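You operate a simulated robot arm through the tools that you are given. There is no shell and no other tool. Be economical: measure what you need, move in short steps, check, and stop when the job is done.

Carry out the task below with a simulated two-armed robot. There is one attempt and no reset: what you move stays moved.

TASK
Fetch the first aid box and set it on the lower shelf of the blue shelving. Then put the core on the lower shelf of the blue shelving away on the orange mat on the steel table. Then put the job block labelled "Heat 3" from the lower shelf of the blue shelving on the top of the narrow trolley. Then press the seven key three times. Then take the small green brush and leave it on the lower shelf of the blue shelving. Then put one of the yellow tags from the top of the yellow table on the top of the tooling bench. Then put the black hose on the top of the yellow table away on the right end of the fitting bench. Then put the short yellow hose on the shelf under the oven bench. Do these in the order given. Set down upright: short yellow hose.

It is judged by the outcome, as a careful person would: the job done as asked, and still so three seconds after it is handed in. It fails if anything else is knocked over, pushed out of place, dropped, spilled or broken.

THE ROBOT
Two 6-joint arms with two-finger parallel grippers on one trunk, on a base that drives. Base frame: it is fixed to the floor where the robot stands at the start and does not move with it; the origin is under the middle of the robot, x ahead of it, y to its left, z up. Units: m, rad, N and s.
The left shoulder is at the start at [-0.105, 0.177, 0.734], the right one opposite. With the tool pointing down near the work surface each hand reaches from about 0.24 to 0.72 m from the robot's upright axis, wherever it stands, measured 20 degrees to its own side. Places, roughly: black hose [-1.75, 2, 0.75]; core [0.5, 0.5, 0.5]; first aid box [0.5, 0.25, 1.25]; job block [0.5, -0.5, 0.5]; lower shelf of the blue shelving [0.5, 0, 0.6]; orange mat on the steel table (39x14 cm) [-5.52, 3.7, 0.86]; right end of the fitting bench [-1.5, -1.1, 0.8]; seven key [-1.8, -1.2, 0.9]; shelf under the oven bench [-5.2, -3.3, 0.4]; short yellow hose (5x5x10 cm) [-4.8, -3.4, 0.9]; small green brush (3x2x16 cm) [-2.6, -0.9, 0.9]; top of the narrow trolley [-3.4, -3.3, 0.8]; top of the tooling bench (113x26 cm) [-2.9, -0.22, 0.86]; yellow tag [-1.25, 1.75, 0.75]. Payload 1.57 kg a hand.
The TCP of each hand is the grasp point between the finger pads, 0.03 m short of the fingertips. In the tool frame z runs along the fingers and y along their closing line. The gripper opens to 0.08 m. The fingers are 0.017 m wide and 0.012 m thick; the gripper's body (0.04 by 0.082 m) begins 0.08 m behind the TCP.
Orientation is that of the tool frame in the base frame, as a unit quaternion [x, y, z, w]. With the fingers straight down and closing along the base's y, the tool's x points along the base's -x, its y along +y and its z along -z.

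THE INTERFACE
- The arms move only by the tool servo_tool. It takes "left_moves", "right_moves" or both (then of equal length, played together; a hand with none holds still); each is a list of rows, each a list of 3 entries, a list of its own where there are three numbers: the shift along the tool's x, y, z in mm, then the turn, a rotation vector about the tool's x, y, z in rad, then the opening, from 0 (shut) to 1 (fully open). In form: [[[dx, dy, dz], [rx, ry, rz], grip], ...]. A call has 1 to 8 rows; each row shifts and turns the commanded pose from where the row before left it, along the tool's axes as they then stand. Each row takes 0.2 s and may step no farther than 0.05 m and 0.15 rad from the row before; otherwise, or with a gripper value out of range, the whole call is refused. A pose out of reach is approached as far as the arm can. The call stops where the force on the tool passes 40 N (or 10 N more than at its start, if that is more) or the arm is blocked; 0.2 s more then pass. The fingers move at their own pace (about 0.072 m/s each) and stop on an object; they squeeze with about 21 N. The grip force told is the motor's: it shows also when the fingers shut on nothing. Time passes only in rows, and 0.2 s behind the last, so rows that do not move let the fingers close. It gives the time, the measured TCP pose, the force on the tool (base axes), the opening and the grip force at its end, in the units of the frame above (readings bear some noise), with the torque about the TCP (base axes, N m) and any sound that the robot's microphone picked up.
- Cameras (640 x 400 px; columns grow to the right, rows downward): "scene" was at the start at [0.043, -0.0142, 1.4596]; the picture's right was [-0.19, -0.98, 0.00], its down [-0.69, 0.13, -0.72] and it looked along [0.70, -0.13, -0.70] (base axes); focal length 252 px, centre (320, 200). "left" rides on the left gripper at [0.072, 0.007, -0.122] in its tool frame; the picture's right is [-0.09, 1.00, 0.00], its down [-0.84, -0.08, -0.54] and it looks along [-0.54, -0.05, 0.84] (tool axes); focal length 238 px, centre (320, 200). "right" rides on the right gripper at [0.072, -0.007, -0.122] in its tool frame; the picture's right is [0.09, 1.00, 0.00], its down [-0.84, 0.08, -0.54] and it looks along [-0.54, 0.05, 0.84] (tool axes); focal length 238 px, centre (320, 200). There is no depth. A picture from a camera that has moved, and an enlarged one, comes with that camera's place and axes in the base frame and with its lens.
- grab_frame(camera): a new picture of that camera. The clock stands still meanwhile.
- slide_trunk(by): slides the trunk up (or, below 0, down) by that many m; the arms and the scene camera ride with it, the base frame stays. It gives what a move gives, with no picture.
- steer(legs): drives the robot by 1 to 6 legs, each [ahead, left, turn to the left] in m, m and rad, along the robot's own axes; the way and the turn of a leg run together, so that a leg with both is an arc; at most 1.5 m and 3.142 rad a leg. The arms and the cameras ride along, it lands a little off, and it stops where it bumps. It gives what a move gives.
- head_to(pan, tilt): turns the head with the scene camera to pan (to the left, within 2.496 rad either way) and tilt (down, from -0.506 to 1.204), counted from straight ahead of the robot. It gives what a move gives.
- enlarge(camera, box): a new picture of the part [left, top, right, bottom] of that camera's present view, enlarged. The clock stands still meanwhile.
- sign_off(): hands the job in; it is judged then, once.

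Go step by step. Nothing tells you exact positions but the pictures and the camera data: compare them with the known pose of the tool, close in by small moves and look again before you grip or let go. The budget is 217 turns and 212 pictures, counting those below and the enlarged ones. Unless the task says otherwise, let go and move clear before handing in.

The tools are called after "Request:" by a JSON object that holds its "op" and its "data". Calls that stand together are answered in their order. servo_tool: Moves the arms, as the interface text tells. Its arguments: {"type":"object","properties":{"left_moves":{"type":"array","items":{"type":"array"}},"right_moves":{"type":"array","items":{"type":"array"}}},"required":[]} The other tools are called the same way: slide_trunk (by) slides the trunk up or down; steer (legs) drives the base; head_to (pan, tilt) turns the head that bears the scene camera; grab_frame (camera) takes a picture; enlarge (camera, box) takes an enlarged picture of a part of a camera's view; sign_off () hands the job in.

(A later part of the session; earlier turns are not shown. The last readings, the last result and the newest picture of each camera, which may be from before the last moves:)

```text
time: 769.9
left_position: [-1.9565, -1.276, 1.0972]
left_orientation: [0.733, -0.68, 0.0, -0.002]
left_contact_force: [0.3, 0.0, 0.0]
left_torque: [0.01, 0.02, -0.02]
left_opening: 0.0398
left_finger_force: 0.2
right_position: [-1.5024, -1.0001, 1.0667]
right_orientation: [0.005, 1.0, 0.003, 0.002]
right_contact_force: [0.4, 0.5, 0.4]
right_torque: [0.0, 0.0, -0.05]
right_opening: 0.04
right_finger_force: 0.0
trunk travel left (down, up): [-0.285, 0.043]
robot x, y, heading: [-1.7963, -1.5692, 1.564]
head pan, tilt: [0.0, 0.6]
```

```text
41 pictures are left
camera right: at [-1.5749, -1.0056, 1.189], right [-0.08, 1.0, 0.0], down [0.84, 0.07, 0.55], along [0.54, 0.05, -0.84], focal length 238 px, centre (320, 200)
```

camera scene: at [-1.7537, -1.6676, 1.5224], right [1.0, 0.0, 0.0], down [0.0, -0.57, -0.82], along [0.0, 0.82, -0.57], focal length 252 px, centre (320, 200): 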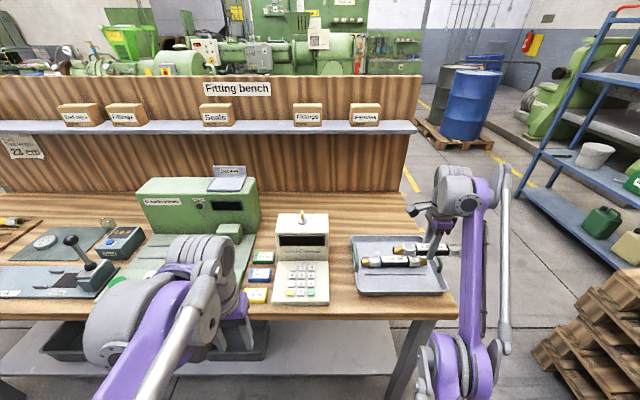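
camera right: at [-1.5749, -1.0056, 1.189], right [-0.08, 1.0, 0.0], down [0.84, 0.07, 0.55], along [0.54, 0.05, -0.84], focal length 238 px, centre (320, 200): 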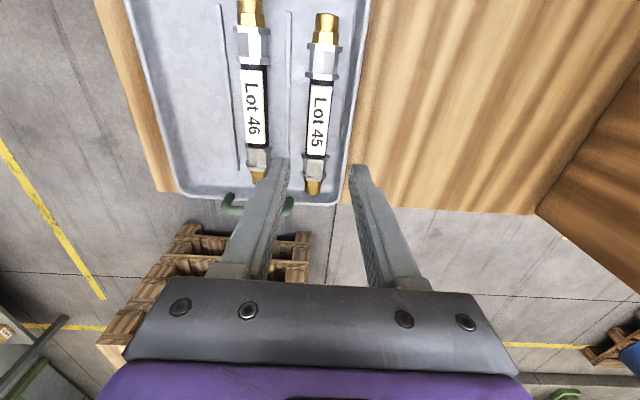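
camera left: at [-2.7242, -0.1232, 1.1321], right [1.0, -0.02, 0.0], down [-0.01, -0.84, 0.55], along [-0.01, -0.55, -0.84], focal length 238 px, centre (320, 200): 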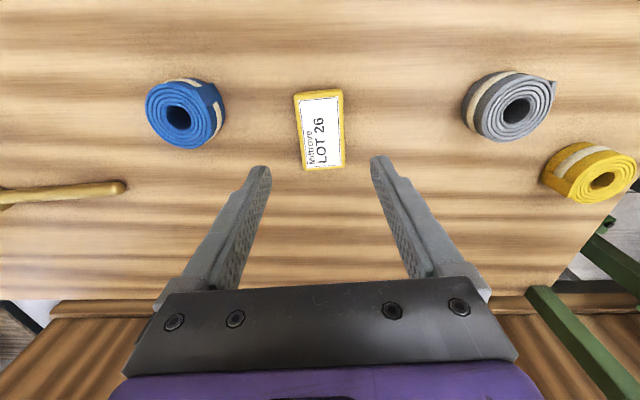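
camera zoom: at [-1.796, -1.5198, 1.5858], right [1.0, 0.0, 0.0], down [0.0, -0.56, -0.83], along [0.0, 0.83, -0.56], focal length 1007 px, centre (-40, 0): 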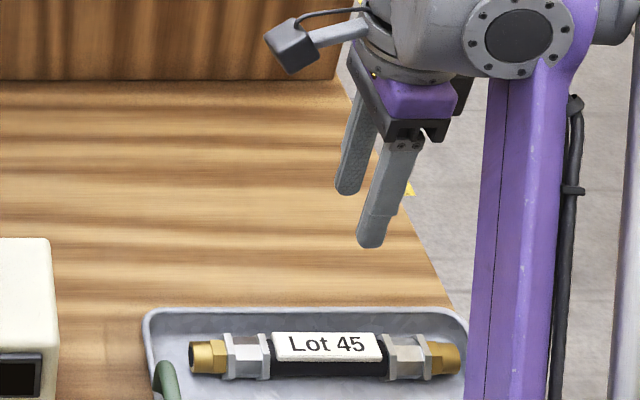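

Lot 45 lies flat in the tray beside Lot 46. Last: the short yellow hose at the oven bench; I back off and drive there.

Request:
{"op": "steer", "data": {"legs": [[-0.53, 0, 0], [0, 0, 1.575], [1.4, 0, 0], [0.9, 0, 0]]}}

Request:
{"op": "head_to", "data": {"pan": 0.6, "tilt": 0.45}}

Request:
{"op": "grab_frame", "data": {"camera": "scene"}}

```text
time: 787.8
left_position: [-4.3909, -2.2597, 1.0972]
left_orientation: [0.999, 0.04, -0.002, -0.002]
left_contact_force: [0.3, -0.7, 1.0]
left_torque: [0.02, -0.03, 0.01]
left_opening: 0.0399
left_finger_force: 0.0
right_position: [-4.6678, -1.8066, 1.0665]
right_orientation: [-0.704, 0.71, 0.003, -0.001]
right_contact_force: [0.1, -0.8, -0.2]
right_torque: [-0.06, -0.05, -0.01]
right_opening: 0.04
right_finger_force: 0.2
trunk travel left (down, up): [-0.285, 0.043]
robot x, y, heading: [-4.099, -2.0981, 3.14]
head pan, tilt: [0.0, 0.6]
```

```text
time: 788.8
left_position: [-4.3904, -2.2602, 1.0981]
left_orientation: [0.999, 0.039, -0.002, -0.001]
left_contact_force: [0.4, 0.0, -0.7]
left_torque: [0.0, -0.01, -0.01]
left_opening: 0.0398
left_finger_force: 0.1
right_position: [-4.6691, -1.8072, 1.068]
right_orientation: [-0.705, 0.71, 0.003, 0.0]
right_contact_force: [-0.5, 0.4, -0.5]
right_torque: [-0.02, 0.04, -0.01]
right_opening: 0.0401
right_finger_force: 0.1
trunk travel left (down, up): [-0.285, 0.043]
robot x, y, heading: [-4.1004, -2.0988, 3.14]
head pan, tilt: [0.6, 0.45]
```

```text
40 pictures are left
camera scene: at [-4.1357, -2.149, 1.5994], right [-0.56, 0.83, 0.0], down [0.36, 0.25, -0.9], along [-0.74, -0.51, -0.44], focal length 252 px, centre (320, 200)
```

scene: 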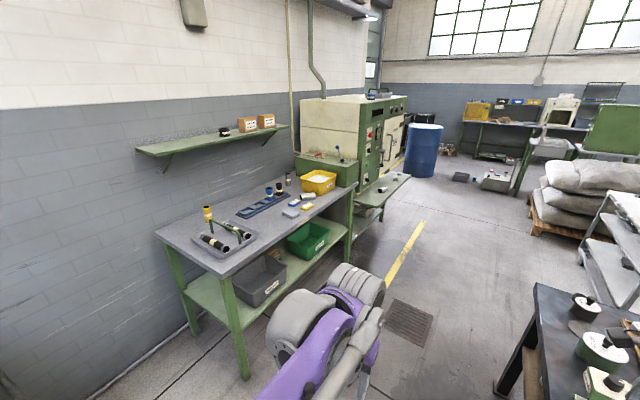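

Request:
{"op": "enlarge", "data": {"camera": "scene", "box": [150, 160, 350, 330]}}

```text
2.35 times, centred on (250, 245) of scene
camera zoom: at [-4.1357, -2.149, 1.5994], right [-0.56, 0.83, 0.0], down [0.36, 0.25, -0.9], along [-0.74, -0.51, -0.44], focal length 592 px, centre (485, 94)
```

zoom: 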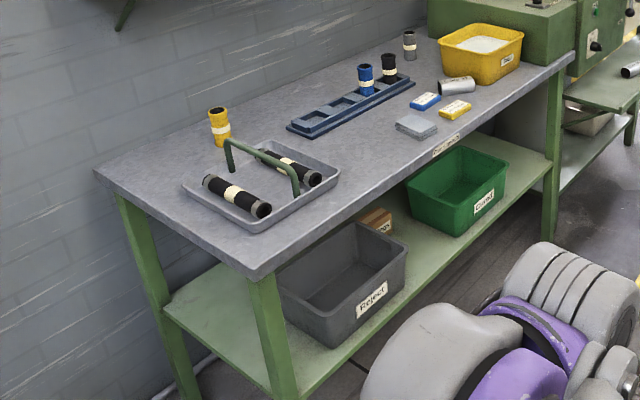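

The yellow hose stands at about (−4.80, −3.385) behind a tray on the oven bench; below is a shelf with bins. I move in front of the bench and face it.

Request:
{"op": "steer", "data": {"legs": [[0.88, 0, 0], [0, 0, 1.573]]}}

Request:
{"op": "head_to", "data": {"pan": 0.1, "tilt": 0.65}}

Request:
{"op": "grab_frame", "data": {"camera": "scene"}}

```text
time: 797.2
left_position: [-4.803, -2.3907, 1.0967]
left_orientation: [0.676, 0.737, -0.003, 0.0]
left_contact_force: [0.1, -1.0, -0.4]
left_torque: [0.0, 0.02, 0.03]
left_opening: 0.0402
left_finger_force: 0.1
right_position: [-5.2547, -2.671, 1.0677]
right_orientation: [1.0, 0.0, -0.002, 0.003]
right_contact_force: [0.3, -0.6, 0.2]
right_torque: [0.01, 0.02, -0.01]
right_opening: 0.0401
right_finger_force: 0.2
trunk travel left (down, up): [-0.285, 0.043]
robot x, y, heading: [-4.9676, -2.0995, -1.567]
head pan, tilt: [0.6, 0.45]
```

```text
time: 798.2
left_position: [-4.8041, -2.3908, 1.0961]
left_orientation: [0.676, 0.737, -0.002, -0.001]
left_contact_force: [-0.7, -0.1, -0.4]
left_torque: [0.01, 0.02, 0.0]
left_opening: 0.0401
left_finger_force: 0.2
right_position: [-5.2545, -2.6719, 1.0674]
right_orientation: [1.0, 0.001, -0.002, 0.002]
right_contact_force: [0.0, -0.2, 0.3]
right_torque: [0.0, -0.01, -0.03]
right_opening: 0.0401
right_finger_force: 0.0
trunk travel left (down, up): [-0.285, 0.043]
robot x, y, heading: [-4.9683, -2.099, -1.566]
head pan, tilt: [0.099, 0.649]
```

```text
38 pictures are left
camera scene: at [-4.9598, -2.1447, 1.5816], right [-0.99, -0.11, 0.0], down [-0.06, 0.6, -0.8], along [0.09, -0.79, -0.6], focal length 252 px, centre (320, 200)
```

scene: 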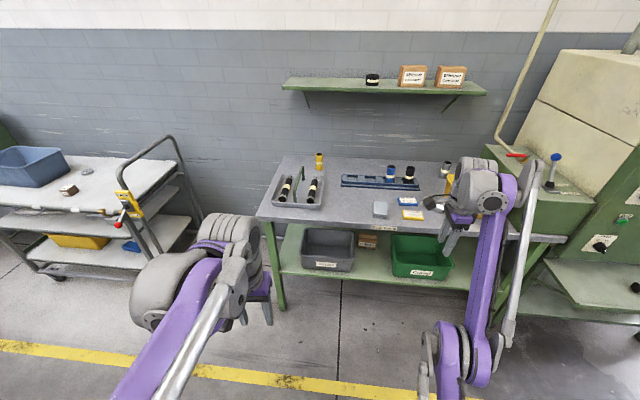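

I pitch the left hand forward 45° (so it can reach over the tray and later under the bench), and pull the right hand back.

Request:
{"op": "servo_tool", "data": {"left_moves": [[[0, 0, 0], [0, 0, 0.086], 0.9], [[0, 0, 0], [0, -0.131, 0], 0.9], [[0, 0, 0], [0, -0.131, 0], 0.9], [[0, 0, 0], [0, -0.131, 0], 0.9], [[0, 0, 0], [0, -0.131, 0], 0.9], [[0, 0, 0], [0, -0.131, 0], 0.9], [[0, 0, 0], [0, -0.131, 0], 0.9]], "right_moves": [[[0, -35, 0], [0, 0, 0], 0.5], [[0, -35, 0], [0, 0, 0], 0.5], [[0, -35, 0], [0, 0, 0], 0.5], [[0, -35, 0], [0, 0, 0], 0.5], [[0, -35, 0], [0, 0, 0], 0.5], [[0, -35, 0], [0, 0, 0], 0.5], [[0, 0, 0], [0, 0, 0], 0.5]]}}

Request:
{"op": "steer", "data": {"legs": [[0.48, 0, 0]]}}

Request:
{"op": "grab_frame", "data": {"camera": "left"}}

Request:
{"op": "grab_frame", "data": {"camera": "scene"}}

```text
time: 799.8
left_position: [-4.8043, -2.3898, 1.0967]
left_orientation: [0.652, 0.652, -0.275, 0.272]
left_contact_force: [0.3, 0.2, -0.3]
left_torque: [-0.01, -0.02, -0.03]
left_opening: 0.0722
left_finger_force: 0.0
right_position: [-5.282, -2.6591, 1.0853]
right_orientation: [1.0, 0.001, -0.003, 0.001]
right_contact_force: [-0.1, -0.1, 0.4]
right_torque: [0.0, 0.0, -0.01]
right_opening: 0.0401
right_finger_force: 0.1
right hand out of reach, approached as far as the arm can: row 1, 2, 3, 4, 5, 6
trunk travel left (down, up): [-0.285, 0.043]
robot x, y, heading: [-4.9683, -2.1021, -1.562]
head pan, tilt: [0.099, 0.649]
```

```text
time: 802.6
left_position: [-4.7994, -2.871, 1.0959]
left_orientation: [0.652, 0.654, -0.273, 0.271]
left_contact_force: [-1.2, 0.0, 0.2]
left_torque: [0.01, 0.01, -0.01]
left_opening: 0.0723
left_finger_force: 0.1
right_position: [-5.2775, -3.141, 1.0853]
right_orientation: [1.0, 0.002, -0.002, 0.001]
right_contact_force: [-0.4, -0.6, 0.1]
right_torque: [-0.01, 0.0, 0.0]
right_opening: 0.0398
right_finger_force: 0.0
trunk travel left (down, up): [-0.285, 0.043]
robot x, y, heading: [-4.9631, -2.5812, -1.56]
head pan, tilt: [0.099, 0.649]
```

```text
37 pictures are left
camera left: at [-4.7929, -2.7342, 1.1319], right [1.0, -0.06, 0.06], down [-0.07, -0.2, 0.98], along [-0.05, -0.98, -0.21], focal length 238 px, centre (320, 200)
```

left: 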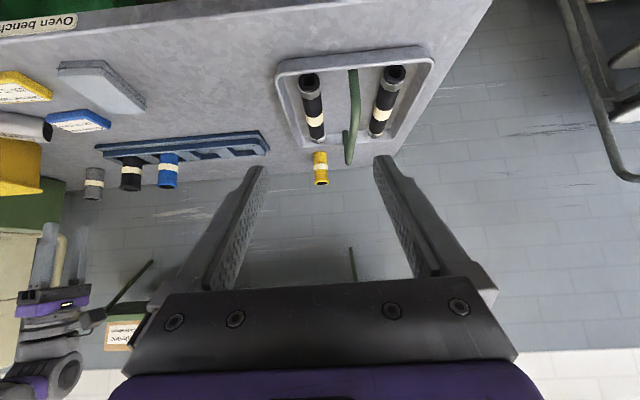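

```text
36 pictures are left
camera scene: at [-4.9558, -2.6257, 1.5815], right [-0.99, -0.11, 0.0], down [-0.07, 0.6, -0.8], along [0.09, -0.79, -0.6], focal length 252 px, centre (320, 200)
```

scene: 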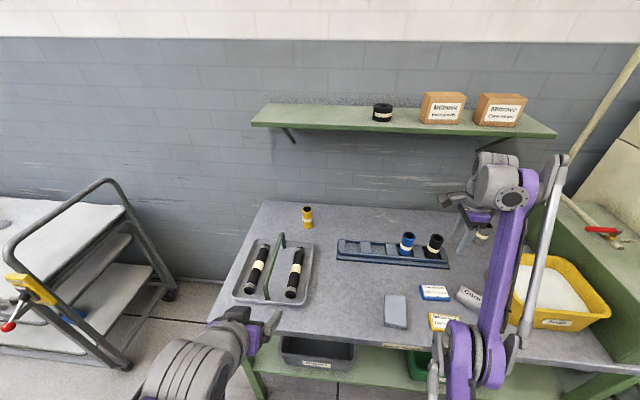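

The yellow hose is at (−4.817, −3.40), z 0.845–0.94. I creep the base forward and reach diagonally toward it, staying above the tray handle.

Request:
{"op": "steer", "data": {"legs": [[0.04, 0, 0]]}}

Request:
{"op": "servo_tool", "data": {"left_moves": [[[-24, -2, 42], [0, 0, 0], 0.95], [[-24, -2, 42], [0, 0, 0], 0.95], [[-24, -2, 42], [0, 0, 0], 0.95], [[-24, -2, 42], [0, 0, 0], 0.95], [[-24, -2, 42], [0, 0, 0], 0.95], [[-24, -2, 42], [0, 0, 0], 0.95], [[-24, -2, 42], [0, 0, 0], 0.95]]}}

Request:
{"op": "grab_frame", "data": {"camera": "left"}}

Request:
{"op": "grab_frame", "data": {"camera": "scene"}}

```text
time: 803.5
left_position: [-4.7988, -2.9102, 1.0963]
left_orientation: [0.652, 0.653, -0.273, 0.272]
left_contact_force: [-0.8, 0.3, 0.4]
left_torque: [0.03, 0.02, 0.01]
left_opening: 0.0721
left_finger_force: 0.0
right_position: [-5.2762, -3.1797, 1.0858]
right_orientation: [1.0, 0.001, -0.002, 0.002]
right_contact_force: [0.9, 0.6, 0.4]
right_torque: [-0.04, 0.0, -0.03]
right_opening: 0.0401
right_finger_force: 0.0
trunk travel left (down, up): [-0.285, 0.043]
robot x, y, heading: [-4.9641, -2.6223, -1.565]
head pan, tilt: [0.099, 0.649]
```

```text
time: 805.1
left_position: [-4.8148, -3.2407, 1.0091]
left_orientation: [0.652, 0.654, -0.272, 0.271]
left_contact_force: [-0.6, 0.3, 0.1]
left_torque: [-0.02, -0.01, -0.02]
left_opening: 0.0758
left_finger_force: 0.1
right_position: [-5.2771, -3.1821, 1.0848]
right_orientation: [1.0, 0.001, -0.001, 0.0]
right_contact_force: [0.1, 0.4, -0.7]
right_torque: [0.02, -0.03, -0.03]
right_opening: 0.04
right_finger_force: 0.1
trunk travel left (down, up): [-0.285, 0.043]
robot x, y, heading: [-4.965, -2.6187, -1.562]
head pan, tilt: [0.099, 0.649]
```

```text
35 pictures are left
camera left: at [-4.8087, -3.1031, 1.0437], right [1.0, -0.06, 0.06], down [-0.07, -0.2, 0.98], along [-0.05, -0.98, -0.21], focal length 238 px, centre (320, 200)
```

left: 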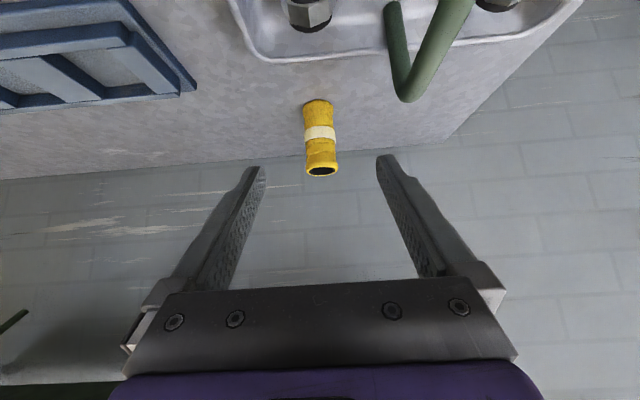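

```text
34 pictures are left
camera scene: at [-4.9555, -2.6673, 1.5816], right [-0.99, -0.11, 0.0], down [-0.07, 0.6, -0.8], along [0.09, -0.79, -0.61], focal length 252 px, centre (320, 200)
```

scene: 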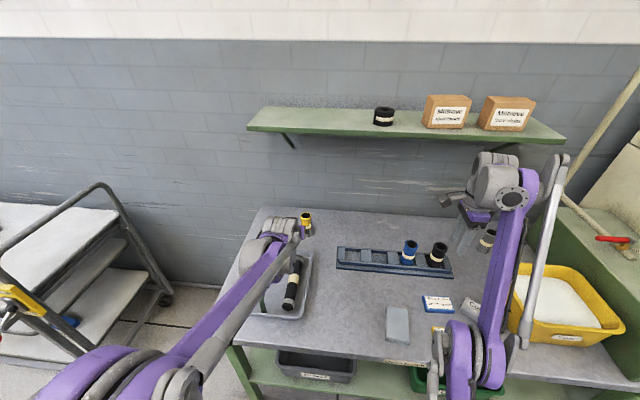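

Aligned. I slide forward-down around the hose in steps.

Request:
{"op": "servo_tool", "data": {"left_moves": [[[-9, -2, 45], [0, 0, 0], 0.85], [[-9, -1, 45], [0, 0, 0], 0.85], [[-9, -1, 45], [0, 0, 0], 0.85]]}}

Request:
{"op": "grab_frame", "data": {"camera": "left"}}

```text
time: 805.9
left_position: [-4.818, -3.3532, 0.9309]
left_orientation: [0.652, 0.653, -0.273, 0.271]
left_contact_force: [0.3, -0.3, -0.4]
left_torque: [0.0, -0.04, 0.02]
left_opening: 0.0682
left_finger_force: 0.1
right_position: [-5.2772, -3.1823, 1.0852]
right_orientation: [1.0, 0.001, -0.002, 0.001]
right_contact_force: [0.8, 0.2, -0.3]
right_torque: [0.01, -0.01, 0.01]
right_opening: 0.0401
right_finger_force: 0.1
trunk travel left (down, up): [-0.285, 0.043]
robot x, y, heading: [-4.9625, -2.6222, -1.563]
head pan, tilt: [0.099, 0.649]
```

```text
33 pictures are left
camera left: at [-4.811, -3.2165, 0.9661], right [1.0, -0.06, 0.06], down [-0.07, -0.2, 0.98], along [-0.05, -0.98, -0.21], focal length 238 px, centre (320, 200)
```

left: 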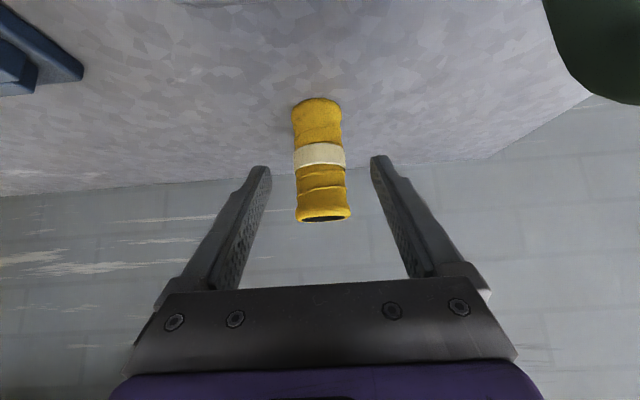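

Request:
{"op": "servo_tool", "data": {"left_moves": [[[-4, 0, 26], [0, 0, 0], 0.85], [[-5, 0, 25], [0, 0, 0], 0.85], [[0, 0, 0], [0, 0, 0], 0], [[0, 0, 0], [0, 0, 0], 0], [[0, 0, 0], [0, 0, 0], 0], [[0, 0, 0], [0, 0, 0], 0]]}}

Request:
{"op": "grab_frame", "data": {"camera": "left"}}

```text
time: 807.3
left_position: [-4.8165, -3.3954, 0.9037]
left_orientation: [0.652, 0.653, -0.274, 0.271]
left_contact_force: [1.1, -0.4, 0.0]
left_torque: [-0.04, -0.01, -0.03]
left_opening: 0.045
left_finger_force: 21.3
right_position: [-5.2772, -3.1812, 1.0854]
right_orientation: [1.0, 0.001, -0.002, 0.002]
right_contact_force: [-0.3, 0.0, -0.5]
right_torque: [-0.03, 0.0, -0.02]
right_opening: 0.0401
right_finger_force: 0.1
trunk travel left (down, up): [-0.285, 0.043]
robot x, y, heading: [-4.9612, -2.62, -1.56]
head pan, tilt: [0.099, 0.649]
```

```text
32 pictures are left
camera left: at [-4.81, -3.2578, 0.9384], right [1.0, -0.06, 0.06], down [-0.07, -0.2, 0.98], along [-0.05, -0.98, -0.21], focal length 238 px, centre (320, 200)
```

left: 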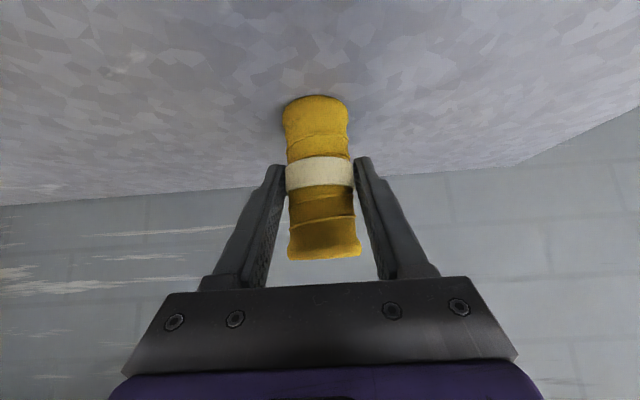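

Gripped. I lift it straight up clear of the tray and back the base away.

Request:
{"op": "servo_tool", "data": {"left_moves": [[[-4, 0, -4], [0, 0, 0], 0], [[-7, 0, -7], [0, 0, 0], 0], [[-12, 0, -12], [0, 0, 0], 0], [[-14, 0, -14], [0, 0, 0], 0], [[-14, 0, -14], [0, 0, 0], 0], [[-14, 0, -14], [0, 0, 0], 0]]}}

Request:
{"op": "steer", "data": {"legs": [[-0.55, 0, 0]]}}

Request:
{"op": "grab_frame", "data": {"camera": "scene"}}

```text
time: 808.7
left_position: [-4.8177, -3.3945, 0.9982]
left_orientation: [0.651, 0.654, -0.272, 0.271]
left_contact_force: [0.3, 0.1, -1.3]
left_torque: [-0.01, 0.0, 0.0]
left_opening: 0.0448
left_finger_force: 21.1
right_position: [-5.277, -3.1797, 1.0856]
right_orientation: [1.0, 0.001, -0.002, 0.001]
right_contact_force: [0.6, -0.2, -0.4]
right_torque: [0.04, 0.0, -0.02]
right_opening: 0.04
right_finger_force: 0.0
trunk travel left (down, up): [-0.285, 0.043]
robot x, y, heading: [-4.9641, -2.6198, -1.564]
head pan, tilt: [0.099, 0.649]
```

```text
time: 811.9
left_position: [-4.8203, -2.8439, 0.9977]
left_orientation: [0.651, 0.654, -0.273, 0.271]
left_contact_force: [-0.4, -0.3, -0.4]
left_torque: [-0.01, -0.01, 0.03]
left_opening: 0.045
left_finger_force: 21.0
right_position: [-5.2827, -2.6305, 1.0852]
right_orientation: [1.0, 0.002, -0.002, 0.002]
right_contact_force: [-0.2, 0.1, -0.6]
right_torque: [-0.02, -0.02, -0.04]
right_opening: 0.04
right_finger_force: 0.1
trunk travel left (down, up): [-0.285, 0.043]
robot x, y, heading: [-4.9691, -2.0686, -1.563]
head pan, tilt: [0.099, 0.649]
```

```text
31 pictures are left
camera scene: at [-4.9611, -2.1137, 1.5817], right [-0.99, -0.11, 0.0], down [-0.07, 0.6, -0.8], along [0.09, -0.79, -0.6], focal length 252 px, centre (320, 200)
```

scene: 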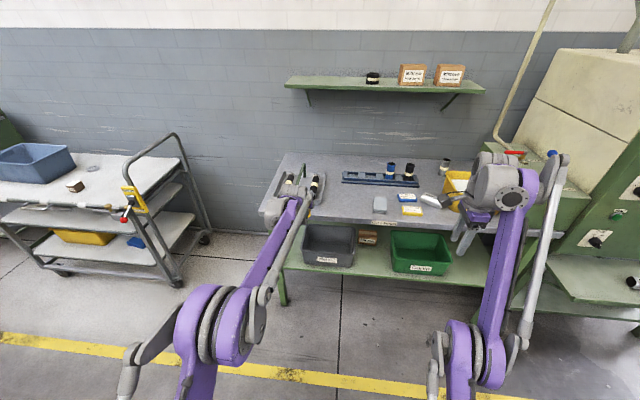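

Now I lower the trunk, tuck the right hand back, and shift so the hose lines up with the gap between the two bins (x≈−5.155).

Request:
{"op": "slide_trunk", "data": {"by": -0.28}}

Request:
{"op": "servo_tool", "data": {"left_moves": [[[28, 0, 28], [0, 0, 0], 0], [[28, 0, 28], [0, 0, 0], 0], [[28, 0, 28], [0, 0, 0], 0], [[28, 0, 28], [0, 0, 0], 0], [[28, 0, 28], [0, 0, 0], 0]], "right_moves": [[[0, -35, 25], [0, 0, 0], 0.5], [[0, -35, 25], [0, 0, 0], 0.5], [[0, -35, 20], [0, 0, 0], 0.5], [[0, -35, 10], [0, 0, 0], 0.5], [[0, -30, 0], [0, 0, 0], 0.5]]}}

Request:
{"op": "steer", "data": {"legs": [[0, -0.335, 0]]}}

Request:
{"op": "grab_frame", "data": {"camera": "scene"}}

Request:
{"op": "grab_frame", "data": {"camera": "left"}}

```text
time: 814.9
left_position: [-4.8233, -2.8476, 0.9965]
left_orientation: [0.645, 0.648, -0.287, 0.286]
left_contact_force: [0.2, 1.1, 0.4]
left_torque: [0.1, 0.0, 0.0]
left_opening: 0.0451
left_finger_force: 21.3
right_position: [-5.2838, -2.6387, 1.0781]
right_orientation: [1.0, 0.001, 0.0, 0.018]
right_contact_force: [-0.8, 1.2, 1.2]
right_torque: [-0.05, -0.01, 0.0]
right_opening: 0.0397
right_finger_force: 0.0
trunk travel left (down, up): [-0.24, 0.087]
robot x, y, heading: [-4.964, -2.0431, -1.559]
head pan, tilt: [0.099, 0.649]
stopped: the arm was blocked; the commanded pose is now the measured one
```

```text
time: 816.3
left_position: [-4.8223, -2.8524, 0.7987]
left_orientation: [0.646, 0.647, -0.286, 0.286]
left_contact_force: [0.3, 0.0, 0.3]
left_torque: [-0.03, 0.06, -0.05]
left_opening: 0.0451
left_finger_force: 21.5
right_position: [-5.3183, -2.6382, 1.0366]
right_orientation: [1.0, 0.002, 0.0, 0.018]
right_contact_force: [0.8, 0.4, -0.4]
right_torque: [-0.07, 0.04, 0.01]
right_opening: 0.04
right_finger_force: 0.0
right hand out of reach, approached as far as the arm can: row 1, 2, 3, 4, 5
trunk travel left (down, up): [-0.24, 0.087]
robot x, y, heading: [-4.9701, -2.0402, -1.557]
head pan, tilt: [0.099, 0.649]
stopped in row 5 (left hand): the arm was blocked; the commanded pose is now the measured one
```

```text
time: 817.9
left_position: [-4.833, -2.8502, 0.8051]
left_orientation: [0.648, 0.644, -0.29, 0.285]
left_contact_force: [-1.0, -0.5, -1.2]
left_torque: [-0.04, 0.0, 0.05]
left_opening: 0.045
left_finger_force: 20.4
right_position: [-5.3264, -2.6294, 1.042]
right_orientation: [1.0, -0.003, -0.001, 0.021]
right_contact_force: [0.1, -0.3, -0.3]
right_torque: [-0.03, -0.01, 0.0]
right_opening: 0.0399
right_finger_force: 0.0
trunk travel left (down, up): [-0.24, 0.087]
robot x, y, heading: [-4.9728, -2.0399, -1.572]
head pan, tilt: [0.099, 0.649]
stopped in leg 1: the robot was blocked; the commanded pose is now the measured one
```

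```text
30 pictures are left
camera scene: at [-4.9647, -2.1403, 1.5414], right [-0.99, -0.1, 0.0], down [-0.06, 0.63, -0.77], along [0.08, -0.77, -0.63], focal length 252 px, centre (320, 200)
```

scene: 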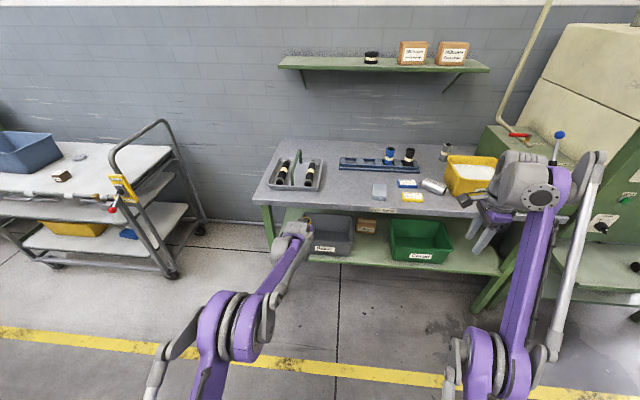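

```text
29 pictures are left
camera left: at [-4.8251, -2.7125, 0.8332], right [1.0, -0.07, 0.07], down [-0.08, -0.16, 0.98], along [-0.06, -0.99, -0.16], focal length 238 px, centre (320, 200)
```

left: 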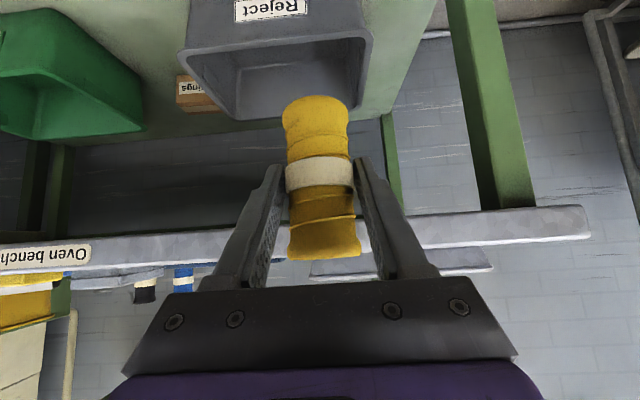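

Something behind blocks me: probably my right elbow at the dark table behind. I look back there.

Request:
{"op": "head_to", "data": {"pan": -2.2, "tilt": 0.7}}

Request:
{"op": "grab_frame", "data": {"camera": "scene"}}

```text
time: 820.1
left_position: [-4.8315, -2.848, 0.8115]
left_orientation: [0.647, 0.643, -0.292, 0.287]
left_contact_force: [-0.3, 0.7, -0.7]
left_torque: [0.01, -0.02, 0.05]
left_opening: 0.0449
left_finger_force: 21.3
right_position: [-5.326, -2.6252, 1.0461]
right_orientation: [1.0, -0.004, -0.001, 0.023]
right_contact_force: [0.5, 0.2, -0.4]
right_torque: [-0.05, -0.02, -0.01]
right_opening: 0.0403
right_finger_force: 0.1
trunk travel left (down, up): [-0.24, 0.087]
robot x, y, heading: [-4.9714, -2.0423, -1.571]
head pan, tilt: [-2.201, 0.7]
```

```text
28 pictures are left
camera scene: at [-5.042, -1.9962, 1.5439], right [0.59, 0.81, 0.03], down [0.52, -0.35, -0.78], along [-0.62, 0.47, -0.63], focal length 252 px, centre (320, 200)
```

scene: 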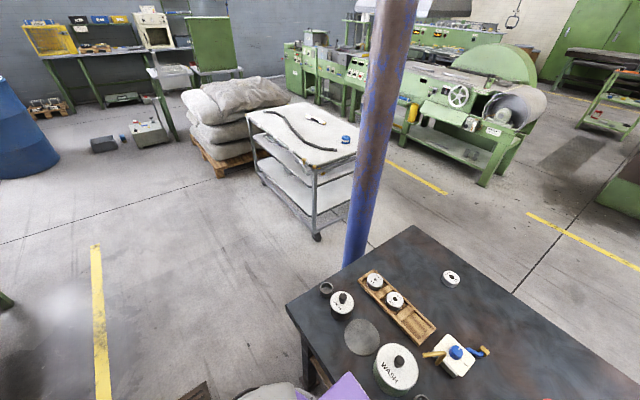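

My right elbow came down onto the dark table's edge; nothing there has visibly moved. I raise trunk and hand again and move forward, away from that table.

Request:
{"op": "slide_trunk", "data": {"by": 0.08}}

Request:
{"op": "servo_tool", "data": {"left_moves": [[[-28, 0, -28], [0, 0, 0], 0], [[-28, 0, -28], [0, 0, 0], 0], [[-28, 0, -28], [0, 0, 0], 0]]}}

Request:
{"op": "grab_frame", "data": {"camera": "scene"}}

```text
time: 821.2
left_position: [-4.8318, -2.816, 0.899]
left_orientation: [0.643, 0.639, -0.3, 0.296]
left_contact_force: [-0.4, 1.0, -1.1]
left_torque: [-0.04, -0.01, -0.02]
left_opening: 0.045
left_finger_force: 21.6
right_position: [-5.3259, -2.6161, 1.1831]
right_orientation: [0.997, -0.004, 0.0, 0.075]
right_contact_force: [-0.9, -0.2, 0.4]
right_torque: [-0.03, -0.03, 0.0]
right_opening: 0.0397
right_finger_force: 0.0
trunk travel left (down, up): [-0.32, 0.007]
robot x, y, heading: [-4.9752, -2.0338, -1.573]
head pan, tilt: [-2.201, 0.7]
```

```text
time: 822.0
left_position: [-4.8331, -2.8077, 1.0207]
left_orientation: [0.643, 0.639, -0.3, 0.296]
left_contact_force: [-0.1, -0.5, -1.9]
left_torque: [0.0, -0.01, 0.02]
left_opening: 0.0448
left_finger_force: 21.2
right_position: [-5.327, -2.6181, 1.1821]
right_orientation: [0.997, -0.004, 0.0, 0.074]
right_contact_force: [0.0, 0.3, 0.3]
right_torque: [0.02, 0.01, 0.02]
right_opening: 0.0399
right_finger_force: 0.1
trunk travel left (down, up): [-0.32, 0.007]
robot x, y, heading: [-4.9766, -2.0379, -1.57]
head pan, tilt: [-2.201, 0.7]
```

```text
27 pictures are left
camera scene: at [-5.0422, -1.944, 1.6149], right [0.59, 0.81, 0.0], down [0.52, -0.38, -0.76], along [-0.62, 0.45, -0.64], focal length 252 px, centre (320, 200)
```

scene: 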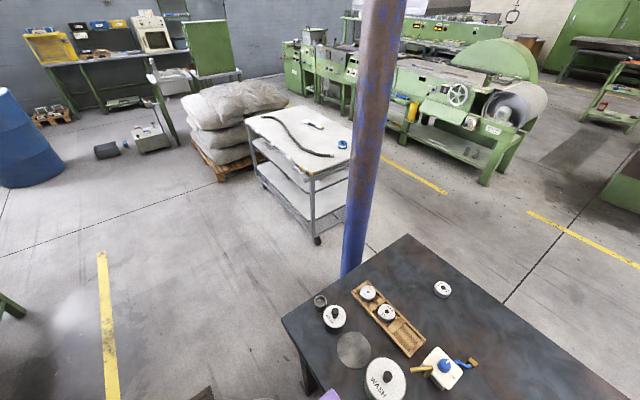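

All items on that table are in place. I retract both hands toward me first, then I'll drive forward.

Request:
{"op": "servo_tool", "data": {"left_moves": [[[28, 0, -28], [0, 0, 0], 0], [[28, 0, -28], [0, 0, 0], 0], [[28, 0, -28], [0, 0, 0], 0], [[28, 0, -28], [0, 0, 0], 0], [[28, 0, -28], [0, 0, 0], 0], [[28, 0, -28], [0, 0, 0], 0], [[28, 0, -28], [0, 0, 0], 0], [[0, 0, 0], [0, 0, 0], 0]], "right_moves": [[[0, 0, 40], [0, 0, 0], 0.5], [[0, 0, 40], [0, 0, 0], 0.5], [[0, 0, 40], [0, 0, 0], 0.5], [[0, 0, 40], [0, 0, 0], 0.5], [[0, -30, 20], [0, 0, 0], 0.5], [[0, -30, 20], [0, 0, 0], 0.5], [[0, -30, 0], [0, 0, 0], 0.5], [[0, -30, 0], [0, 0, 0], 0.5]]}}

Request:
{"op": "head_to", "data": {"pan": 0.0, "tilt": 0.7}}

Request:
{"op": "grab_frame", "data": {"camera": "scene"}}

```text
time: 823.8
left_position: [-4.8311, -2.5331, 0.9943]
left_orientation: [0.643, 0.639, -0.301, 0.296]
left_contact_force: [0.0, -0.5, -1.0]
left_torque: [-0.01, 0.07, 0.01]
left_opening: 0.0451
left_finger_force: 21.0
right_position: [-5.3451, -2.647, 1.0824]
right_orientation: [0.997, -0.004, 0.0, 0.074]
right_contact_force: [0.2, -0.2, 0.1]
right_torque: [0.0, 0.03, 0.02]
right_opening: 0.0398
right_finger_force: 0.1
right hand out of reach, approached as far as the arm can: row 1, 3, 4, 5, 6, 7, 8
trunk travel left (down, up): [-0.32, 0.007]
robot x, y, heading: [-4.9728, -2.0392, -1.574]
head pan, tilt: [-2.201, 0.7]
```

```text
time: 825.9
left_position: [-4.8305, -2.5315, 0.9942]
left_orientation: [0.644, 0.638, -0.301, 0.295]
left_contact_force: [0.8, -1.0, -1.7]
left_torque: [0.03, 0.02, 0.0]
left_opening: 0.0449
left_finger_force: 21.3
right_position: [-5.3459, -2.6465, 1.0824]
right_orientation: [0.997, -0.003, 0.0, 0.074]
right_contact_force: [0.3, 0.0, -0.3]
right_torque: [0.03, -0.01, -0.02]
right_opening: 0.0401
right_finger_force: 0.1
trunk travel left (down, up): [-0.32, 0.007]
robot x, y, heading: [-4.9734, -2.0404, -1.576]
head pan, tilt: [0.0, 0.7]
```

```text
26 pictures are left
camera scene: at [-4.9734, -2.0795, 1.6149], right [-1.0, 0.0, 0.0], down [0.0, 0.64, -0.76], along [0.0, -0.76, -0.64], focal length 252 px, centre (320, 200)
```

scene: 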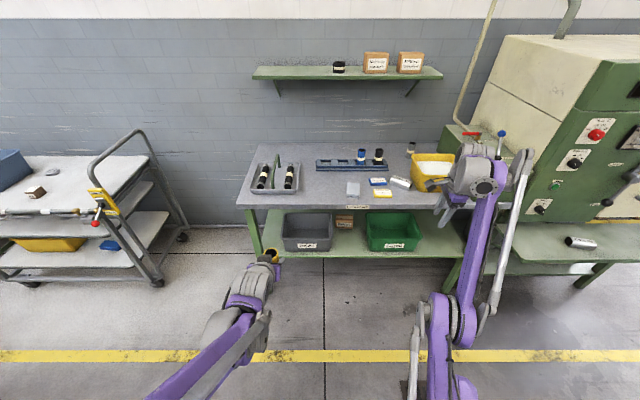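

The right wrist is still yawed 90°, which limits it. I turn it back to neutral and then pull that hand in.

Request:
{"op": "servo_tool", "data": {"right_moves": [[[0, 0, 0], [0.145, 0, 0], 0.5], [[0, 0, 0], [0, 0, -0.145], 0.5], [[0, 0, 0], [0, 0, -0.145], 0.5], [[0, 0, 0], [0, 0, -0.145], 0.5], [[0, 0, 0], [0, 0, -0.145], 0.5], [[0, 0, 0], [0, 0, -0.145], 0.5], [[0, 0, 0], [0, 0, -0.145], 0.5], [[0, 0, 0], [0, 0, -0.145], 0.5]]}}

Request:
{"op": "servo_tool", "data": {"right_moves": [[[0, 0, 0], [0, 0, -0.145], 0.5], [[0, 0, 0], [0, 0, -0.145], 0.5], [[0, 0, 0], [0, 0, -0.145], 0.5], [[0, 0, 0], [0, 0, -0.12], 0.5], [[0, 20, 35], [0, 0, 0], 0.5], [[10, 20, 35], [0, 0, 0], 0.5], [[20, 20, 35], [0, 0, 0], 0.5], [[30, 0, 30], [0, 0, 0], 0.5]]}}

Request:
{"op": "servo_tool", "data": {"right_moves": [[[40, 0, 20], [0, 0, 0], 0.5], [[40, 0, 20], [0, 0, 0], 0.5], [[40, 0, 0], [0, 0, 0], 0.5], [[40, 0, 0], [0, 0, 0], 0.5]]}}

```text
time: 827.7
left_position: [-4.8324, -2.5326, 0.9934]
left_orientation: [0.644, 0.638, -0.302, 0.296]
left_contact_force: [-0.1, 0.3, -1.3]
left_torque: [0.02, -0.01, 0.02]
left_opening: 0.0448
left_finger_force: 20.5
right_position: [-5.3478, -2.6454, 1.0829]
right_orientation: [0.875, 0.484, -0.002, 0.002]
right_contact_force: [0.1, 0.0, -0.1]
right_torque: [0.01, -0.01, 0.04]
right_opening: 0.0398
right_finger_force: 0.0
trunk travel left (down, up): [-0.32, 0.007]
robot x, y, heading: [-4.9746, -2.0365, -1.569]
head pan, tilt: [0.0, 0.7]
```

```text
time: 829.5
left_position: [-4.8318, -2.5321, 0.9938]
left_orientation: [0.643, 0.639, -0.3, 0.297]
left_contact_force: [0.0, -0.5, -0.9]
left_torque: [0.01, 0.04, 0.04]
left_opening: 0.0452
left_finger_force: 21.6
right_position: [-5.3087, -2.6781, 1.0317]
right_orientation: [0.71, 0.705, -0.001, 0.001]
right_contact_force: [0.0, -0.4, -0.4]
right_torque: [0.02, -0.04, 0.03]
right_opening: 0.0403
right_finger_force: 0.1
right hand out of reach, approached as far as the arm can: row 5, 6, 7, 8
trunk travel left (down, up): [-0.32, 0.007]
robot x, y, heading: [-4.9695, -2.0384, -1.568]
head pan, tilt: [0.0, 0.7]
```

```text
time: 830.5
left_position: [-4.8313, -2.5325, 0.9937]
left_orientation: [0.644, 0.639, -0.301, 0.295]
left_contact_force: [-0.4, -0.7, 0.0]
left_torque: [-0.04, -0.01, 0.01]
left_opening: 0.0454
left_finger_force: 20.9
right_position: [-5.3276, -2.619, 1.0803]
right_orientation: [0.709, 0.705, -0.001, 0.001]
right_contact_force: [0.7, -0.7, -0.4]
right_torque: [0.03, 0.01, -0.03]
right_opening: 0.0397
right_finger_force: 0.1
right hand out of reach, approached as far as the arm can: row 1, 2, 3, 4
trunk travel left (down, up): [-0.32, 0.007]
robot x, y, heading: [-4.9703, -2.0391, -1.57]
head pan, tilt: [0.0, 0.7]
```

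The left arm alone can reach down to the shelf with the trunk kept high, so the right hand can stay safely above the bench. I restore the hose to vertical, move forward and right, then lower the left hand in front of the bench.

Request:
{"op": "steer", "data": {"legs": [[0.2, 0, 0], [0, -0.325, 0]]}}

Request:
{"op": "servo_tool", "data": {"left_moves": [[[26, 0, 28], [0, 0.04, 0], 0], [[28, 0, 28], [0, 0.04, 0], 0], [[28, 0, 28], [0, 0, 0], 0], [[28, 0, 28], [0, 0, 0], 0], [[28, 0, 28], [0, 0, 0], 0], [[28, 0, 28], [0, 0, 0], 0], [[28, 0, 28], [0, 0, 0], 0]]}}

Request:
{"op": "grab_frame", "data": {"camera": "scene"}}

```text
time: 835.2
left_position: [-5.1717, -2.7305, 0.9944]
left_orientation: [0.647, 0.635, -0.302, 0.294]
left_contact_force: [0.4, -0.1, -1.1]
left_torque: [0.0, -0.02, 0.0]
left_opening: 0.0452
left_finger_force: 21.1
right_position: [-5.6671, -2.8114, 1.0797]
right_orientation: [0.713, 0.701, -0.002, 0.001]
right_contact_force: [-1.1, -0.1, 0.8]
right_torque: [0.0, 0.0, 0.01]
right_opening: 0.0401
right_finger_force: 0.1
trunk travel left (down, up): [-0.32, 0.007]
robot x, y, heading: [-5.3096, -2.2323, -1.578]
head pan, tilt: [0.0, 0.7]
```

```text
time: 836.8
left_position: [-5.1764, -2.7894, 0.7664]
left_orientation: [0.66, 0.646, -0.275, 0.267]
left_contact_force: [-1.2, 0.9, -0.9]
left_torque: [0.03, 0.0, 0.01]
left_opening: 0.0451
left_finger_force: 21.1
left hand out of reach, approached as far as the arm can: row 5, 6, 7
right_position: [-5.6679, -2.8116, 1.0785]
right_orientation: [0.714, 0.7, 0.0, 0.001]
right_contact_force: [0.2, -0.7, -0.2]
right_torque: [0.02, 0.02, 0.0]
right_opening: 0.0396
right_finger_force: 0.0
trunk travel left (down, up): [-0.32, 0.007]
robot x, y, heading: [-5.3052, -2.2365, -1.584]
head pan, tilt: [0.0, 0.7]
```

```text
25 pictures are left
camera scene: at [-5.3085, -2.2761, 1.6149], right [-1.0, 0.01, 0.0], down [0.01, 0.64, -0.76], along [-0.01, -0.76, -0.64], focal length 252 px, centre (320, 200)
```

scene: 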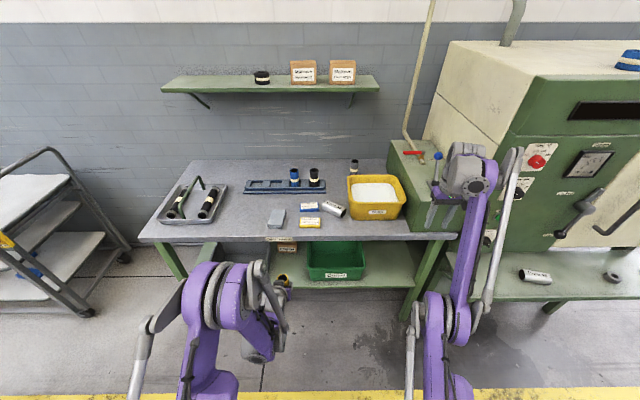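

The arm can't go that low with the trunk up, so I lower the trunk here (right hand is in front of the bench edge, elbows clear of the dark table).

Request:
{"op": "slide_trunk", "data": {"by": -0.27}}

Request:
{"op": "grab_frame", "data": {"camera": "scene"}}

Request:
{"op": "grab_frame", "data": {"camera": "left"}}

```text
time: 839.6
left_position: [-5.1781, -2.7909, 0.4955]
left_orientation: [0.659, 0.647, -0.275, 0.269]
left_contact_force: [0.6, 0.1, -1.2]
left_torque: [0.01, -0.01, 0.02]
left_opening: 0.0449
left_finger_force: 20.8
right_position: [-5.6687, -2.8113, 0.8104]
right_orientation: [0.714, 0.7, -0.002, 0.001]
right_contact_force: [0.3, -0.3, -0.4]
right_torque: [-0.04, 0.02, 0.0]
right_opening: 0.0401
right_finger_force: 0.1
trunk travel left (down, up): [-0.05, 0.277]
robot x, y, heading: [-5.3083, -2.2357, -1.585]
head pan, tilt: [0.0, 0.7]
```

```text
24 pictures are left
camera scene: at [-5.309, -2.3162, 1.3325], right [-1.0, 0.01, 0.0], down [0.01, 0.64, -0.77], along [-0.01, -0.76, -0.64], focal length 252 px, centre (320, 200)
```

scene: 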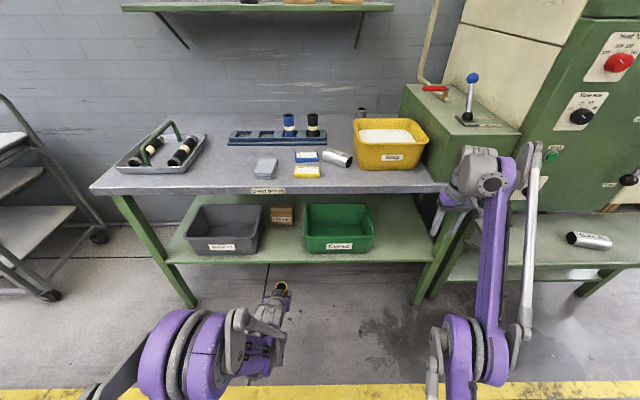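

```text
23 pictures are left
camera left: at [-5.1685, -2.6536, 0.5307], right [0.99, -0.08, 0.06], down [-0.08, -0.2, 0.98], along [-0.07, -0.98, -0.21], focal length 238 px, centre (320, 200)
```

left: 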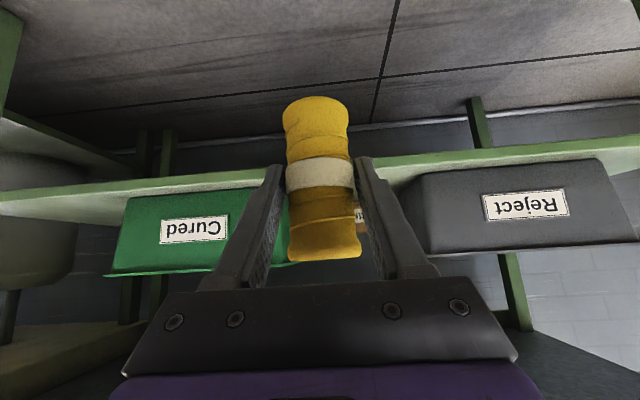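

The shelf top is at z≈0.437, and the bin gap is centred at x≈−5.15. I raise the hose 5 cm, shift to the gap's centre and move in partway.

Request:
{"op": "servo_tool", "data": {"left_moves": [[[-18, 14, -18], [0, 0, 0], 0], [[-18, 14, -18], [0, 0, 0], 0], [[-27, 0, 28], [0, 0, 0], 0], [[-27, 0, 28], [0, 0, 0], 0], [[-27, 0, 28], [0, 0, 0], 0]]}}

Request:
{"op": "grab_frame", "data": {"camera": "scene"}}

Request:
{"op": "grab_frame", "data": {"camera": "left"}}

```text
time: 840.8
left_position: [-5.1523, -2.9086, 0.5454]
left_orientation: [0.659, 0.646, -0.276, 0.269]
left_contact_force: [0.6, 0.4, -0.6]
left_torque: [0.01, 0.01, 0.01]
left_opening: 0.0453
left_finger_force: 20.9
right_position: [-5.6685, -2.8113, 0.81]
right_orientation: [0.713, 0.701, -0.002, 0.0]
right_contact_force: [-0.5, -0.1, -0.8]
right_torque: [0.01, 0.0, -0.02]
right_opening: 0.0401
right_finger_force: 0.0
trunk travel left (down, up): [-0.05, 0.277]
robot x, y, heading: [-5.3032, -2.23, -1.585]
head pan, tilt: [0.0, 0.7]
```

```text
22 pictures are left
camera scene: at [-5.309, -2.3169, 1.3324], right [-1.0, 0.01, 0.0], down [0.01, 0.64, -0.76], along [-0.01, -0.76, -0.64], focal length 252 px, centre (320, 200)
```

scene: 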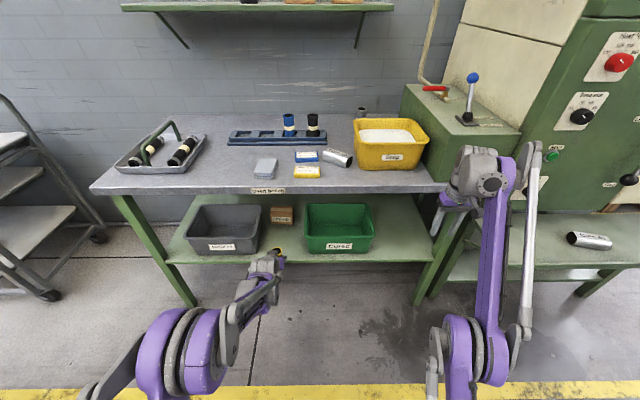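

```text
21 pictures are left
camera left: at [-5.1429, -2.7711, 0.5805], right [0.99, -0.08, 0.06], down [-0.08, -0.2, 0.98], along [-0.07, -0.98, -0.21], focal length 238 px, centre (320, 200)
```

left: 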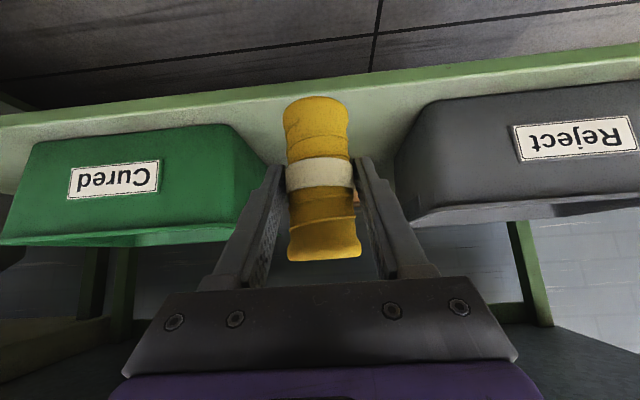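

The hose is lined up between the "Cured" and "Reject" bins. I advance the last 12 cm.

Request:
{"op": "steer", "data": {"legs": [[0.045, 0, 0]]}}

Request:
{"op": "servo_tool", "data": {"left_moves": [[[-26, 0, 27], [0, 0, 0], 0], [[-26, 0, 27], [0, 0, 0], 0]]}}

Request:
{"op": "grab_frame", "data": {"camera": "left"}}

Request:
{"op": "enlarge", "data": {"camera": "scene", "box": [190, 170, 390, 295]}}

```text
time: 841.7
left_position: [-5.1526, -2.9508, 0.5445]
left_orientation: [0.658, 0.647, -0.275, 0.269]
left_contact_force: [0.1, 0.2, -1.5]
left_torque: [-0.01, 0.01, 0.03]
left_opening: 0.0448
left_finger_force: 21.5
right_position: [-5.6689, -2.856, 0.8093]
right_orientation: [0.714, 0.7, 0.0, 0.0]
right_contact_force: [-0.8, 1.0, -0.8]
right_torque: [0.03, 0.01, -0.02]
right_opening: 0.0401
right_finger_force: 0.0
trunk travel left (down, up): [-0.05, 0.277]
robot x, y, heading: [-5.3077, -2.2817, -1.583]
head pan, tilt: [0.0, 0.7]
```

```text
time: 842.3
left_position: [-5.1543, -3.0285, 0.5449]
left_orientation: [0.659, 0.647, -0.276, 0.269]
left_contact_force: [0.3, 0.6, -0.7]
left_torque: [-0.04, 0.0, 0.0]
left_opening: 0.0448
left_finger_force: 21.1
right_position: [-5.6694, -2.8548, 0.8091]
right_orientation: [0.715, 0.7, -0.001, 0.001]
right_contact_force: [-0.4, -0.1, -0.4]
right_torque: [-0.01, -0.02, 0.02]
right_opening: 0.0401
right_finger_force: 0.0
trunk travel left (down, up): [-0.05, 0.277]
robot x, y, heading: [-5.3085, -2.2769, -1.588]
head pan, tilt: [0.0, 0.7]
```

```text
20 pictures are left
camera left: at [-5.1447, -2.8898, 0.5802], right [0.99, -0.08, 0.06], down [-0.08, -0.2, 0.98], along [-0.07, -0.98, -0.21], focal length 238 px, centre (320, 200)
```

left: 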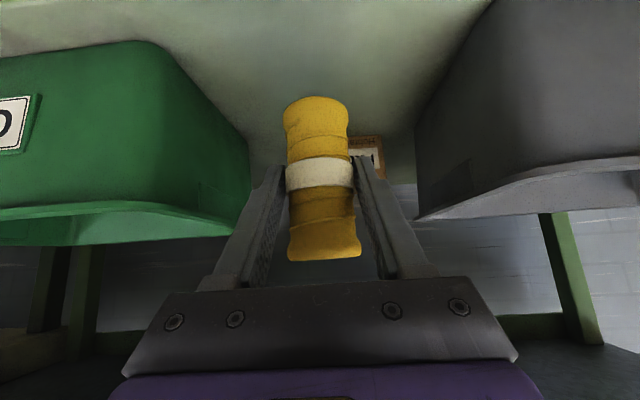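

```text
3.20 times, centred on (290, 232) of scene
camera zoom: at [-5.3096, -2.3606, 1.3324], right [-1.0, 0.01, 0.0], down [0.01, 0.64, -0.76], along [-0.01, -0.76, -0.64], focal length 805 px, centre (416, 96)
```

zoom: 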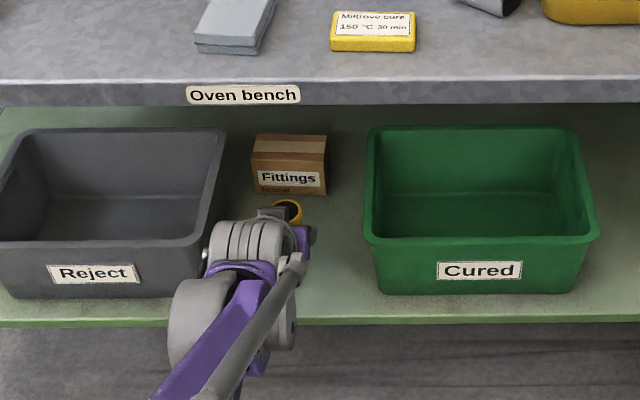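

Inside the gap. I lower in small steps until it touches the shelf.

Request:
{"op": "servo_tool", "data": {"left_moves": [[[4, 0, 26], [0, 0, 0], 0], [[11, 0, 11], [0, 0, 0], 0]]}}

Request:
{"op": "servo_tool", "data": {"left_moves": [[[4, 0, 4], [0, 0, 0], 0]]}}

Request:
{"op": "servo_tool", "data": {"left_moves": [[[3, 0, 3], [0, 0, 0], 0]]}}

Request:
{"op": "grab_frame", "data": {"camera": "left"}}

```text
time: 842.9
left_position: [-5.153, -3.042, 0.5088]
left_orientation: [0.659, 0.646, -0.277, 0.268]
left_contact_force: [0.2, -0.7, -1.5]
left_torque: [0.01, -0.01, -0.02]
left_opening: 0.0451
left_finger_force: 21.1
right_position: [-5.6684, -2.8558, 0.81]
right_orientation: [0.714, 0.7, 0.0, 0.001]
right_contact_force: [0.7, 0.5, -1.6]
right_torque: [0.03, -0.01, -0.02]
right_opening: 0.0401
right_finger_force: 0.1
trunk travel left (down, up): [-0.05, 0.277]
robot x, y, heading: [-5.309, -2.2738, -1.583]
head pan, tilt: [0.0, 0.7]
```

```text
time: 843.3
left_position: [-5.1554, -3.0421, 0.502]
left_orientation: [0.659, 0.646, -0.277, 0.268]
left_contact_force: [0.4, -0.7, -0.4]
left_torque: [0.01, -0.01, -0.01]
left_opening: 0.0449
left_finger_force: 21.6
right_position: [-5.67, -2.8552, 0.8095]
right_orientation: [0.713, 0.701, -0.001, 0.001]
right_contact_force: [-0.3, -0.3, 0.9]
right_torque: [0.0, -0.01, 0.01]
right_opening: 0.0401
right_finger_force: 0.0
trunk travel left (down, up): [-0.05, 0.277]
robot x, y, heading: [-5.3059, -2.2775, -1.585]
head pan, tilt: [0.0, 0.7]
```

```text
time: 843.7
left_position: [-5.1548, -3.0415, 0.4976]
left_orientation: [0.659, 0.646, -0.276, 0.268]
left_contact_force: [0.2, -0.5, -1.0]
left_torque: [0.02, 0.01, 0.03]
left_opening: 0.0448
left_finger_force: 20.8
right_position: [-5.6698, -2.8562, 0.8093]
right_orientation: [0.714, 0.7, -0.001, 0.001]
right_contact_force: [0.0, -0.6, -0.8]
right_torque: [-0.01, -0.02, 0.02]
right_opening: 0.0401
right_finger_force: 0.1
trunk travel left (down, up): [-0.05, 0.277]
robot x, y, heading: [-5.3064, -2.277, -1.584]
head pan, tilt: [0.0, 0.7]
```

```text
18 pictures are left
camera left: at [-5.1453, -2.9053, 0.5325], right [0.99, -0.08, 0.06], down [-0.08, -0.2, 0.98], along [-0.07, -0.98, -0.21], focal length 238 px, centre (320, 200)
```

left: 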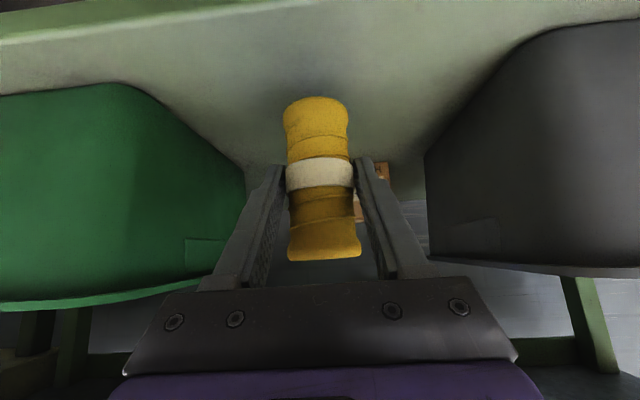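

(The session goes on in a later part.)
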